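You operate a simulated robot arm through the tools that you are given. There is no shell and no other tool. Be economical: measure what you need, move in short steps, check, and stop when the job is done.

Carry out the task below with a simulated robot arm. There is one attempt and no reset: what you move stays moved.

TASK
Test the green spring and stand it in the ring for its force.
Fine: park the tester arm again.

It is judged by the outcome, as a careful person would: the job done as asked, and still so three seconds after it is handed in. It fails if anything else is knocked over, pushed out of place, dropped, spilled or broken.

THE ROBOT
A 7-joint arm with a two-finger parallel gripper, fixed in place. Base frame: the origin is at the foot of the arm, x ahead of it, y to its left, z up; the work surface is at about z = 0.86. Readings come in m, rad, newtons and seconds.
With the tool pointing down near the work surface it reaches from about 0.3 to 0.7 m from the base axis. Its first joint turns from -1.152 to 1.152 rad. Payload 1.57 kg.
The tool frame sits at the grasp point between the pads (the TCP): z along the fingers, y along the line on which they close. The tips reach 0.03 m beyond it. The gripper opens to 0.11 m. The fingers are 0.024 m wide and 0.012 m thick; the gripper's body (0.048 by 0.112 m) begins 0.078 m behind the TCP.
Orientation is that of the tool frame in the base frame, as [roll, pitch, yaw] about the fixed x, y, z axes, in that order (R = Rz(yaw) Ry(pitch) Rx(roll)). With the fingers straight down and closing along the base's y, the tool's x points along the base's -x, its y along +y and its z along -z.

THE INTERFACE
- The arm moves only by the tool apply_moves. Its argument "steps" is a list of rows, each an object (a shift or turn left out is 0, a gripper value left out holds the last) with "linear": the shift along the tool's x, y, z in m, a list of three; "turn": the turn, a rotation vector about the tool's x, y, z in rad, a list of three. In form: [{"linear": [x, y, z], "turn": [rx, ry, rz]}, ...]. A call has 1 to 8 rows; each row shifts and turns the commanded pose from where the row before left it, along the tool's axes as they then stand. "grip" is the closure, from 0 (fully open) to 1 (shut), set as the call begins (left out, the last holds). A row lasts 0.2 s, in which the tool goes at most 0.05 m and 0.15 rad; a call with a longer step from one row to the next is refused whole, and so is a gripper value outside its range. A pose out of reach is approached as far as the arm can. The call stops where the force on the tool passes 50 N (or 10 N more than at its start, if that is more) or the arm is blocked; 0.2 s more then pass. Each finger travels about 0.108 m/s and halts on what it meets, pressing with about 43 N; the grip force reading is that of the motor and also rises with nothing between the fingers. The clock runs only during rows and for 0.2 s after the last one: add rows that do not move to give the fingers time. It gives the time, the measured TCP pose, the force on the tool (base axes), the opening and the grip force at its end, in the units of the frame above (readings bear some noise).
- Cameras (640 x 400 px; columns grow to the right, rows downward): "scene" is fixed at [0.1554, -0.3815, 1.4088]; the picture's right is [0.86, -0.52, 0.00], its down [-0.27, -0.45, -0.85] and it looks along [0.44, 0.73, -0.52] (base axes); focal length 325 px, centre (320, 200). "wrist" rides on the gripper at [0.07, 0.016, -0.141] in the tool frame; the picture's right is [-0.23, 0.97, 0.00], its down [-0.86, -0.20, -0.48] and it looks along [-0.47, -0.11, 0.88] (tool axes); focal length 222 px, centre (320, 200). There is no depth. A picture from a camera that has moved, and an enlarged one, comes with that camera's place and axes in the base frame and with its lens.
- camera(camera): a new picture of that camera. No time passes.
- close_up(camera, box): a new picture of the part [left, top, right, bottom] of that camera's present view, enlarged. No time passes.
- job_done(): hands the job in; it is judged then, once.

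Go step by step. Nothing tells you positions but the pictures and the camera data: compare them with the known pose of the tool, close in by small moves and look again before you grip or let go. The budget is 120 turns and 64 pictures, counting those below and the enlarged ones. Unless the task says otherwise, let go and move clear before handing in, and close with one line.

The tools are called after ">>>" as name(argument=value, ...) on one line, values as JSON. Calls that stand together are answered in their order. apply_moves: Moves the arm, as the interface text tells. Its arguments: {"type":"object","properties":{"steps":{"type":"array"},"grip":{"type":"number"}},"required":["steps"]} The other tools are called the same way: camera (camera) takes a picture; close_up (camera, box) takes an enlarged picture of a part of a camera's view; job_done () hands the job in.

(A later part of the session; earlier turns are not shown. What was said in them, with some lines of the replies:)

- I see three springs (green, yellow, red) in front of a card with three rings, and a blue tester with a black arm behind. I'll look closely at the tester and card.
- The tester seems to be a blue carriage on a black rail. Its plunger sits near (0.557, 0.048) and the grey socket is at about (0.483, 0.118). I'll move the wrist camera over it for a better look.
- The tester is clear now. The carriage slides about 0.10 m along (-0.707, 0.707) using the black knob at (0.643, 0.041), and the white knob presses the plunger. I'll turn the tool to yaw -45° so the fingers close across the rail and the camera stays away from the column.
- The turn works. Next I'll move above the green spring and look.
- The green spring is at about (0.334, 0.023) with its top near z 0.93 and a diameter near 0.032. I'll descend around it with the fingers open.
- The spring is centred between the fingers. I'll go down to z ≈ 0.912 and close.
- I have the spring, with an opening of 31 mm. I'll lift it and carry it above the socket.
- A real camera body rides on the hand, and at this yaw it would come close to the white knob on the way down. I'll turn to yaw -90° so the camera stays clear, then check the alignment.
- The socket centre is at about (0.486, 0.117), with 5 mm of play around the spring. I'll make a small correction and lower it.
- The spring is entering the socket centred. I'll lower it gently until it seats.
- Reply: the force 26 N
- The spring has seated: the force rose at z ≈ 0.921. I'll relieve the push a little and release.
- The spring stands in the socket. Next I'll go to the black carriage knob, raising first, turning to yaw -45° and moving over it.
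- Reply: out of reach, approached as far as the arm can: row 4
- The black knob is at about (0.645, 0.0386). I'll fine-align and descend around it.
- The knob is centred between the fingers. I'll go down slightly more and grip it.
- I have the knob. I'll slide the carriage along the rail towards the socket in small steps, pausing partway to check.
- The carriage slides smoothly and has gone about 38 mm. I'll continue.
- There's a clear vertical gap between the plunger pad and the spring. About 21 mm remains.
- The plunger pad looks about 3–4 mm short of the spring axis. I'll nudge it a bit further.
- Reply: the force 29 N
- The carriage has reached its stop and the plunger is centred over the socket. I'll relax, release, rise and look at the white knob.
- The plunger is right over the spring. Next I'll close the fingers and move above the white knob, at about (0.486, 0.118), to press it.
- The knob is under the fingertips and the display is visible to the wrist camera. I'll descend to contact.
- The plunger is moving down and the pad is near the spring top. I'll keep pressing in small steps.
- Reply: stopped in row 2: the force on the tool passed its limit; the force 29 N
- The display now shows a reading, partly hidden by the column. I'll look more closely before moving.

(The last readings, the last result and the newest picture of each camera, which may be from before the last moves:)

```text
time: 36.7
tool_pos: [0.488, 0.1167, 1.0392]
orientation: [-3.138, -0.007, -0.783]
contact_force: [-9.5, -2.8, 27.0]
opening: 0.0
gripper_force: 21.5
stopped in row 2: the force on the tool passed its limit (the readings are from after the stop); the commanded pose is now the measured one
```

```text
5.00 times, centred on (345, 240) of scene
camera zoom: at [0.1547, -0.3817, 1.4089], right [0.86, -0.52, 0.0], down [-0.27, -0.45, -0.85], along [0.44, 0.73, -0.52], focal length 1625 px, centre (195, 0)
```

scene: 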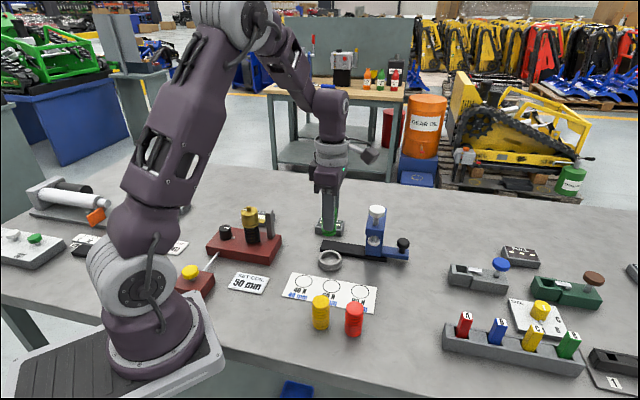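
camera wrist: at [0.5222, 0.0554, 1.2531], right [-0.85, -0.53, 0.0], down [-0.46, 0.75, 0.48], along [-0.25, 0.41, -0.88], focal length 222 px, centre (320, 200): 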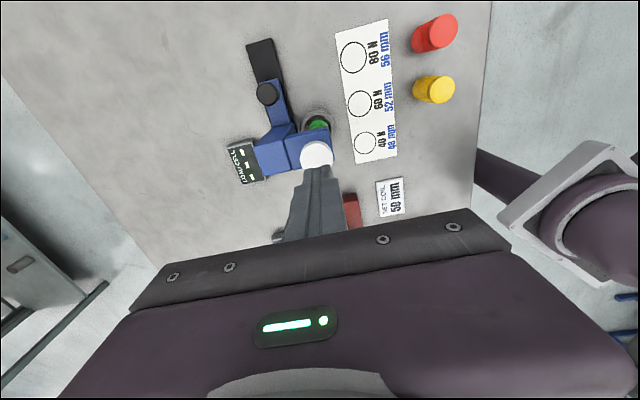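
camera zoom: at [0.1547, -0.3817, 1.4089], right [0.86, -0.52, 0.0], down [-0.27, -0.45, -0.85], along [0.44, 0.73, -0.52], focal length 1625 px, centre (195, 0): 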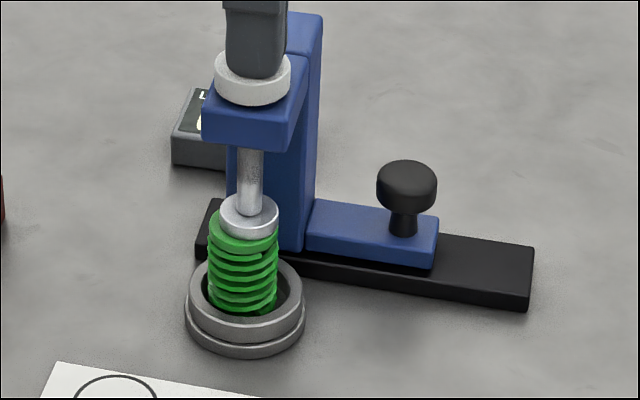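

The knob has bottomed on the bracket and the reading looks like 60 N. I'll lift off and check whether it stays displayed in a clear view.

>>> apply_moves(steps=[{"linear": [0, 0, -0.01]}, {"linear": [0, 0, -0.02]}, {"linear": [0, 0, -0.03]}, {"linear": [0, 0, -0.03]}, {}])

>>> close_up(camera="wrist", box=[200, 60, 400, 220])

>>> close_up(camera="scene", box=[300, 190, 420, 280])

```text
time: 37.9
tool_pos: [0.4886, 0.1161, 1.1305]
orientation: [-3.138, -0.004, -0.784]
contact_force: [0.4, -0.9, 0.2]
opening: 0.0
gripper_force: 21.0
```

```text
2.50 times, centred on (300, 140) of wrist
camera zoom: at [0.5239, 0.0545, 1.2715], right [-0.85, -0.53, 0.0], down [-0.47, 0.75, 0.48], along [-0.25, 0.41, -0.88], focal length 555 px, centre (370, 350)
```

zoom: 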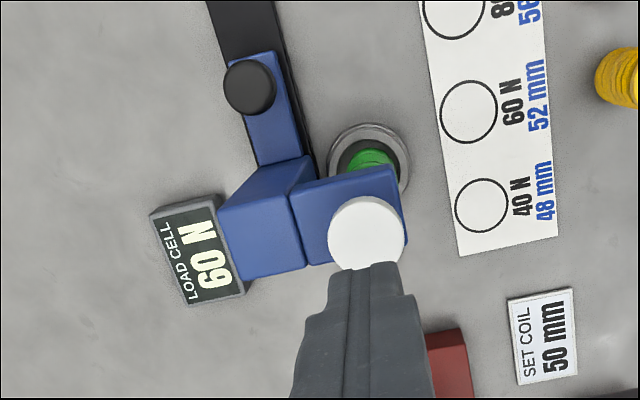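

```text
4.44 times, centred on (360, 235) of scene
camera zoom: at [0.1554, -0.3815, 1.4088], right [0.86, -0.52, 0.0], down [-0.27, -0.45, -0.85], along [0.44, 0.73, -0.52], focal length 1444 px, centre (142, 44)
```

zoom: 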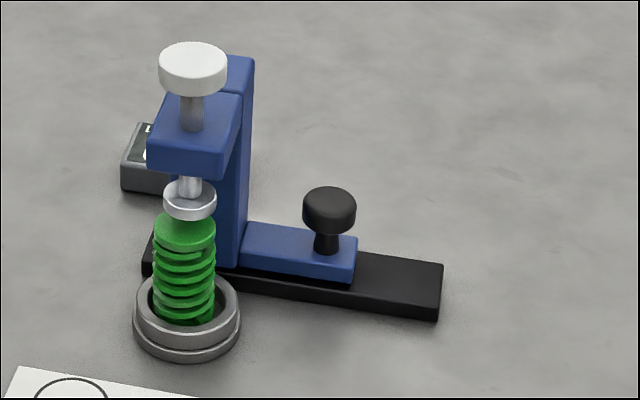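

The display reads 60 N and the plunger has sprung back up. Next I'll park the arm again, returning to the black knob, now at about (0.575, 0.110).

>>> apply_moves(steps=[{"linear": [0.0327, -0.0287, 0]}, {"linear": [0.0347, -0.0288, 0]}, {"linear": [0, 0, 0.04]}, {"linear": [0, 0, 0.04]}, {"linear": [0, 0, 0.04]}, {"linear": [0, 0, 0.03]}, {}], grip=0.4)

>>> camera(camera="wrist")

```text
time: 39.5
tool_pos: [0.5772, 0.1109, 0.9792]
orientation: [-3.138, -0.003, -0.782]
contact_force: [0.3, 0.2, 0.6]
opening: 0.0661
gripper_force: 0.0
```

```text
17 pictures are left
camera wrist: at [0.6128, 0.0482, 1.1214], right [-0.85, -0.53, 0.0], down [-0.47, 0.75, 0.48], along [-0.25, 0.41, -0.88], focal length 222 px, centre (320, 200)
```

wrist: 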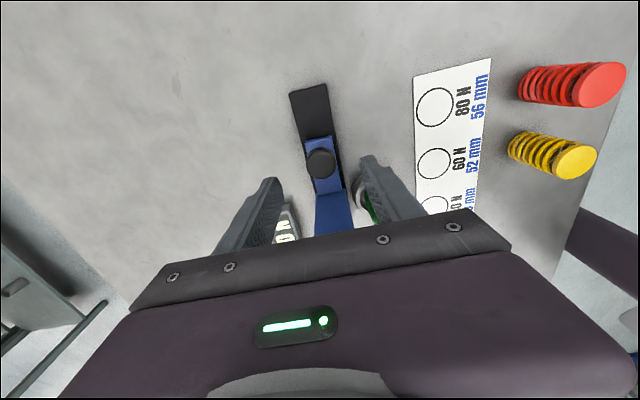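

>>> apply_moves(steps=[{"linear": [0, 0, 0.025]}, {"linear": [0, 0, 0.0235]}, {}])

>>> apply_moves(steps=[{}, {}, {}], grip=0.85)

>>> apply_moves(steps=[{"linear": [0.005, 0, 0]}, {"linear": [0.01, 0, 0]}, {"linear": [0.01, 0, 0]}, {"linear": [0.01, 0, 0]}, {"linear": [0.01, 0, 0]}, {}])

```text
time: 40.3
tool_pos: [0.5775, 0.109, 0.9316]
orientation: [-3.137, -0.005, -0.784]
contact_force: [0.5, -0.3, 0.3]
opening: 0.0663
gripper_force: 0.0
```

```text
time: 41.1
tool_pos: [0.5756, 0.1086, 0.9313]
orientation: [-3.14, -0.005, -0.784]
contact_force: [-6.0, -4.7, -0.5]
opening: 0.0296
gripper_force: 39.2
```

```text
time: 42.5
tool_pos: [0.6085, 0.0771, 0.9311]
orientation: [3.141, -0.006, -0.782]
contact_force: [-13.2, -12.9, 6.1]
opening: 0.0295
gripper_force: 39.1
```

The carriage is sliding back. I'll correct a little sideways and continue to the original park spot.

>>> apply_moves(steps=[{"linear": [0.01, 0.002, 0]}, {"linear": [0.01, 0, 0]}, {"linear": [0.01, 0, 0]}, {"linear": [0.01, 0, 0]}, {"linear": [0.008, 0, 0]}, {}])

>>> close_up(camera="scene", box=[320, 150, 480, 280])

```text
time: 43.9
tool_pos: [0.6421, 0.0415, 0.9317]
orientation: [-3.137, -0.005, -0.784]
contact_force: [2.9, 1.8, -2.8]
opening: 0.0294
gripper_force: 39.4
```

```text
3.08 times, centred on (400, 215) of scene
camera zoom: at [0.1555, -0.3815, 1.4088], right [0.86, -0.52, 0.0], down [-0.27, -0.45, -0.85], along [0.44, 0.73, -0.52], focal length 1000 px, centre (74, 154)
```

zoom: 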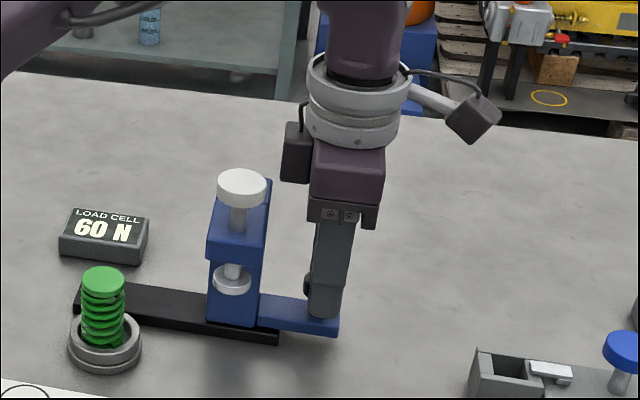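

About 6 mm remains to the park position. I'll push gently until the stop.

>>> apply_moves(steps=[{"linear": [0.003, 0, 0]}, {"linear": [0.003, 0, 0]}, {}])

>>> apply_moves(steps=[{"linear": [0.002, 0, 0]}, {}])

>>> close_up(camera="scene", box=[320, 150, 480, 280])

```text
time: 44.7
tool_pos: [0.6469, 0.0385, 0.931]
orientation: [-3.138, -0.003, -0.782]
contact_force: [4.3, 6.6, -2.1]
opening: 0.0293
gripper_force: 39.2
```

```text
time: 45.3
tool_pos: [0.6468, 0.0388, 0.9298]
orientation: [-3.141, 0.001, -0.78]
contact_force: [-14.8, 17.1, 2.9]
opening: 0.0294
gripper_force: 39.8
```

```text
3.08 times, centred on (400, 215) of scene
camera zoom: at [0.1549, -0.3811, 1.409], right [0.86, -0.52, 0.0], down [-0.27, -0.45, -0.85], along [0.44, 0.73, -0.52], focal length 1000 px, centre (74, 154)
```

zoom: 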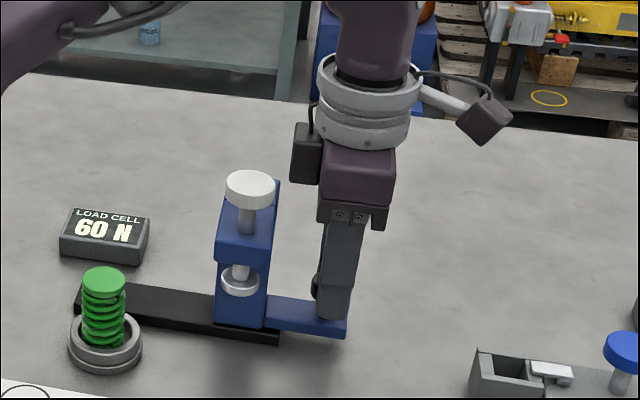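

The arm is parked at its stop and matches the original picture. I'll release, rise, and go back over the spring.

>>> apply_moves(steps=[{"linear": [-0.002, 0, 0]}, {}])

>>> apply_moves(steps=[{}, {}, {}], grip=0.4)

>>> apply_moves(steps=[{"linear": [0, 0, -0.04]}, {"linear": [0, 0, -0.045]}, {"linear": [0, 0, -0.045]}, {"linear": [0, 0, -0.045]}, {"linear": [-0.041, 0.0142, -0.01]}, {"linear": [-0.041, 0.0142, -0.01]}, {"linear": [-0.041, 0.0142, 0]}, {"linear": [-0.041, 0.0142, 0]}])

>>> apply_moves(steps=[{"turn": [0, 0, 0.131]}, {"turn": [0, 0, 0.131]}, {"turn": [0, 0, 0.131]}, {"turn": [0, 0, 0.131]}, {"turn": [0, 0, 0.131]}, {"turn": [0, 0, 0.131]}, {}])

>>> camera(camera="wrist")

```text
time: 45.9
tool_pos: [0.6464, 0.0397, 0.9315]
orientation: [-3.139, -0.004, -0.783]
contact_force: [-3.2, 15.0, -6.0]
opening: 0.0295
gripper_force: 38.6
```

```text
time: 46.7
tool_pos: [0.6471, 0.0394, 0.9317]
orientation: [-3.138, -0.006, -0.784]
contact_force: [-0.1, -0.4, 0.1]
opening: 0.0662
gripper_force: 0.1
```

```text
time: 48.5
tool_pos: [0.4887, 0.1131, 1.1242]
orientation: [-3.139, -0.004, -0.785]
contact_force: [-0.6, 0.3, 0.0]
opening: 0.0661
gripper_force: 0.1
```

```text
time: 50.1
tool_pos: [0.4895, 0.1141, 1.126]
orientation: [-3.137, 0.002, -1.572]
contact_force: [0.0, -0.3, 0.2]
opening: 0.0661
gripper_force: 0.1
```

```text
14 pictures are left
camera wrist: at [0.4709, 0.0426, 1.267], right [-0.97, 0.23, -0.01], down [0.2, 0.86, 0.48], along [0.11, 0.47, -0.88], focal length 222 px, centre (320, 200)
```

wrist: 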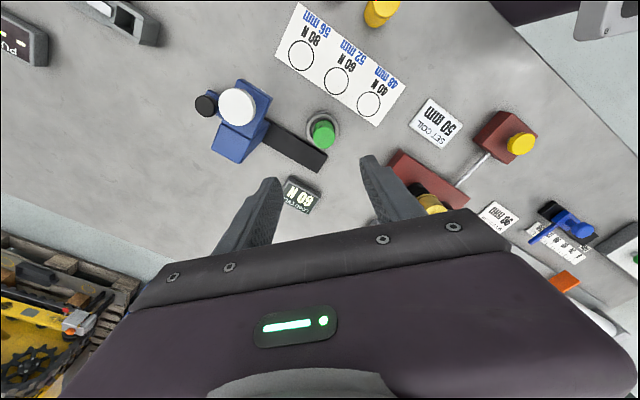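

>>> close_up(camera="wrist", box=[270, 90, 390, 165])

```text
5.33 times, centred on (330, 128) of wrist
camera zoom: at [0.4709, 0.0426, 1.267], right [-0.97, 0.23, -0.01], down [0.2, 0.86, 0.48], along [0.11, 0.47, -0.88], focal length 1185 px, centre (267, 587)
```

zoom: 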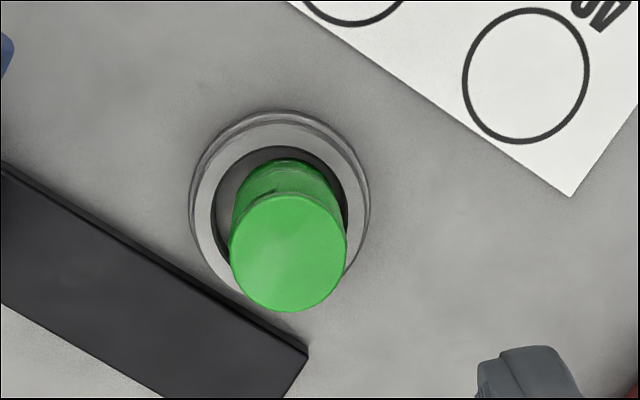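

The spring top is at about (0.483, 0.118). I'll align and descend over it.

>>> apply_moves(steps=[{"linear": [-0.0038, 0.006, 0]}, {"linear": [0, 0, 0.04]}, {"linear": [0, 0, 0.04]}, {"linear": [0, 0, 0.04]}, {"linear": [0, 0, 0.03]}, {}])

>>> camera(camera="wrist")

```text
time: 51.5
tool_pos: [0.4843, 0.1164, 0.9745]
orientation: [-3.138, 0.001, -1.57]
contact_force: [-0.3, 0.1, 0.3]
opening: 0.0662
gripper_force: 0.0
```

```text
12 pictures are left
camera wrist: at [0.4655, 0.0458, 1.116], right [-0.97, 0.23, -0.01], down [0.2, 0.86, 0.48], along [0.11, 0.47, -0.88], focal length 222 px, centre (320, 200)
```

wrist: 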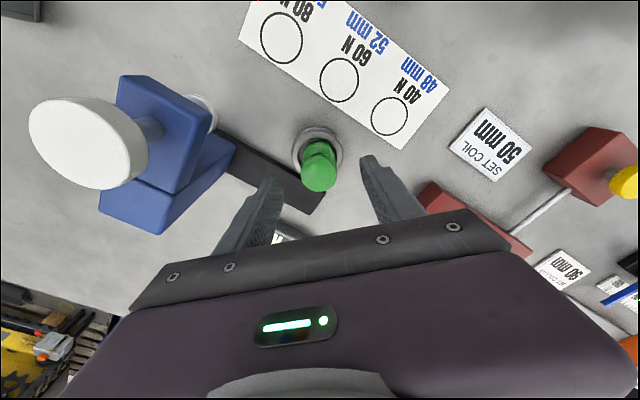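

>>> apply_moves(steps=[{"linear": [-0.002, 0, 0.025]}, {"linear": [0, 0, 0.026]}, {}])

>>> apply_moves(steps=[{}, {}, {}], grip=0.75)

>>> apply_moves(steps=[{"linear": [0, 0, -0.03]}, {"linear": [0, 0, -0.04]}, {"linear": [0, 0, -0.03]}, {}])

>>> camera(camera="wrist")

```text
time: 52.3
tool_pos: [0.4831, 0.1199, 0.9243]
orientation: [-3.136, 0.0, -1.57]
contact_force: [0.2, -0.4, -0.1]
opening: 0.0658
gripper_force: 0.1
```

```text
time: 53.1
tool_pos: [0.4839, 0.1203, 0.9236]
orientation: [-3.137, 0.0, -1.57]
contact_force: [0.2, -0.6, -0.5]
opening: 0.0314
gripper_force: 40.2
```

```text
time: 54.1
tool_pos: [0.4831, 0.1197, 1.0269]
orientation: [-3.138, -0.001, -1.567]
contact_force: [0.4, 0.1, -0.1]
opening: 0.0311
gripper_force: 40.4
```

```text
11 pictures are left
camera wrist: at [0.4653, 0.0489, 1.1673], right [-0.97, 0.23, -0.01], down [0.2, 0.86, 0.48], along [0.11, 0.47, -0.88], focal length 222 px, centre (320, 200)
```

wrist: 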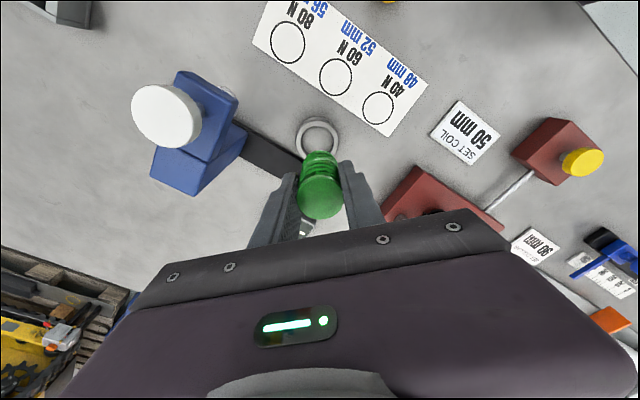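

I have the spring. I'll carry it to the 60 N ring at about (0.448, 0.0515) and lower it to just above the card.

>>> apply_moves(steps=[{"linear": [0.034, 0.0175, 0]}, {"linear": [0.034, 0.0175, 0]}, {"linear": [0, 0, 0.04]}, {"linear": [0, 0, 0.04]}, {"linear": [0, 0, 0.012]}, {}])

>>> close_up(camera="wrist", box=[240, 100, 400, 200])

>>> close_up(camera="scene", box=[270, 220, 400, 320])

```text
time: 55.5
tool_pos: [0.4489, 0.0513, 0.9318]
orientation: [-3.135, -0.002, -1.571]
contact_force: [-0.4, 0.6, -0.1]
opening: 0.0312
gripper_force: 40.3
```

```text
4.00 times, centred on (320, 150) of wrist
camera zoom: at [0.4309, -0.0196, 1.0738], right [-0.97, 0.23, -0.01], down [0.2, 0.86, 0.48], along [0.11, 0.47, -0.88], focal length 888 px, centre (320, 400)
```

zoom: 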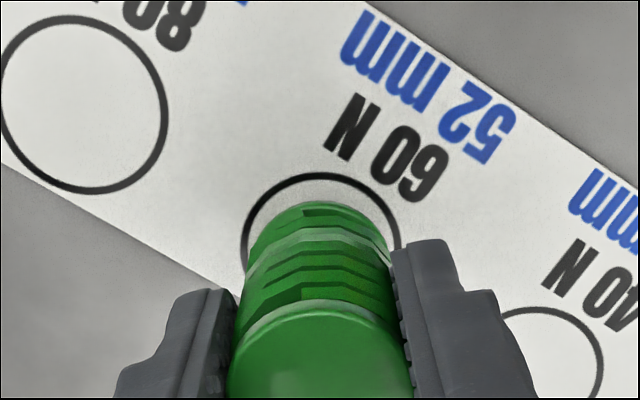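

```text
4.00 times, centred on (335, 270) of scene
camera zoom: at [0.1554, -0.3815, 1.4088], right [0.86, -0.52, 0.0], down [-0.27, -0.45, -0.85], along [0.44, 0.73, -0.52], focal length 1300 px, centre (260, -80)
```

zoom: 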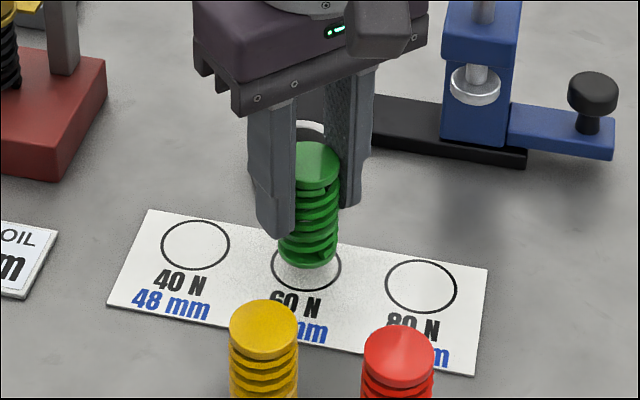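

The ring centre computes to about (0.4473, 0.0518), within about 1.5 mm. I'll fine-correct and set it down.

>>> apply_moves(steps=[{"linear": [-0.0005, 0.0013, 0.006]}, {"linear": [0, 0, 0.006]}, {}])

>>> apply_moves(steps=[{"linear": [0, 0, 0.002]}, {}])

```text
time: 56.3
tool_pos: [0.4481, 0.051, 0.92]
orientation: [-3.138, -0.001, -1.569]
contact_force: [0.5, -0.6, -1.3]
opening: 0.0314
gripper_force: 40.4
```

```text
time: 56.9
tool_pos: [0.4473, 0.0517, 0.9177]
orientation: [-3.135, -0.001, -1.569]
contact_force: [-0.4, -1.2, -0.5]
opening: 0.0312
gripper_force: 40.1
```

>>> apply_moves(steps=[{"linear": [0, 0, 0.002]}, {}])

>>> apply_moves(steps=[{"linear": [0, 0, 0.0015]}, {}])

```text
time: 57.5
tool_pos: [0.4488, 0.0518, 0.9164]
orientation: [-3.136, 0.0, -1.572]
contact_force: [-2.4, -0.1, 27.9]
opening: 0.0312
gripper_force: 40.2
```

```text
time: 58.1
tool_pos: [0.4479, 0.0527, 0.9149]
orientation: [-3.133, 0.0, -1.57]
contact_force: [2.8, -2.6, 26.8]
opening: 0.031
gripper_force: 40.2
```

The spring is on the card. I'll relieve the push, release, and rise.

>>> apply_moves(steps=[{"linear": [0, 0, -0.0015]}, {}])

>>> apply_moves(steps=[{}, {}, {}], grip=0.5)

>>> apply_moves(steps=[{"linear": [0, 0, -0.03]}, {"linear": [0, 0, -0.04]}, {"linear": [0, 0, -0.045]}, {"linear": [0, 0, -0.045]}, {}])

>>> close_up(camera="wrist", box=[240, 40, 400, 180])

>>> camera(camera="scene")

>>> close_up(camera="scene", box=[270, 190, 430, 340])

```text
time: 58.7
tool_pos: [0.4474, 0.0517, 0.9155]
orientation: [-3.139, -0.001, -1.568]
contact_force: [-0.1, -0.1, -0.4]
opening: 0.0315
gripper_force: 39.6
```

```text
time: 59.5
tool_pos: [0.4477, 0.0524, 0.9157]
orientation: [-3.136, 0.0, -1.571]
contact_force: [-0.1, -0.3, 0.3]
opening: 0.055
gripper_force: 0.1
```

```text
time: 60.7
tool_pos: [0.446, 0.052, 1.0763]
orientation: [-3.136, 0.0, -1.572]
contact_force: [0.3, -0.2, -0.4]
opening: 0.055
gripper_force: 0.1
```

```text
2.86 times, centred on (320, 110) of wrist
camera zoom: at [0.4282, -0.0198, 1.2179], right [-0.97, 0.23, -0.01], down [0.2, 0.86, 0.48], along [0.11, 0.47, -0.88], focal length 635 px, centre (320, 457)
```

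zoom: 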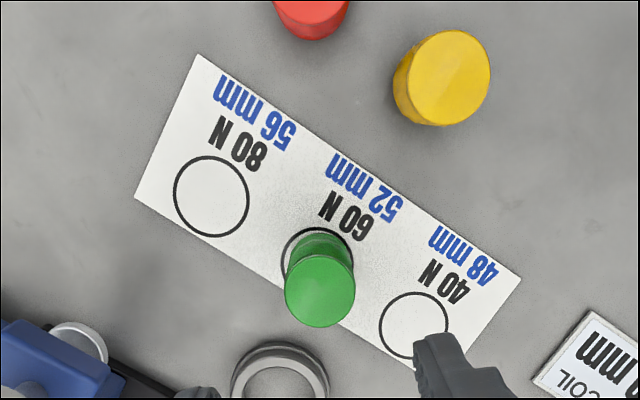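

```text
7 pictures are left
```

scene: 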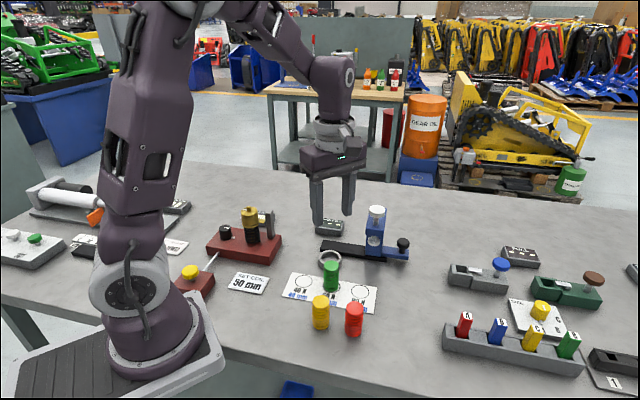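

```text
2.67 times, centred on (350, 265) of scene
camera zoom: at [0.1554, -0.3815, 1.4088], right [0.86, -0.52, 0.0], down [-0.27, -0.45, -0.85], along [0.44, 0.73, -0.52], focal length 867 px, centre (240, 27)
```

zoom: 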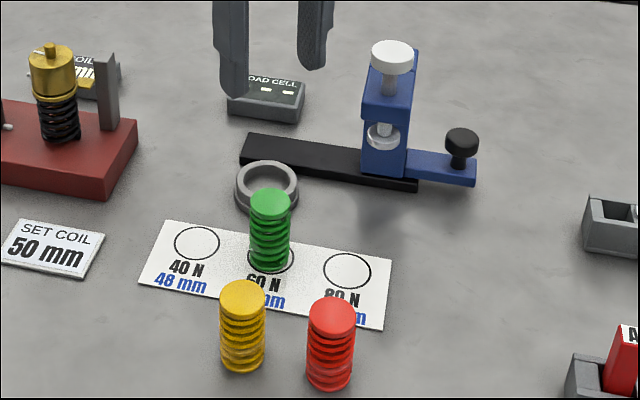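

The green spring stands inside the 60 N ring, the tester arm is parked, the other springs haven't moved, and the gripper is clear.

>>> job_done()

```text
The job is handed in.
```

The green spring tested at 60 N and now stands in the 60 N ring, and the tester arm is back at its park position.
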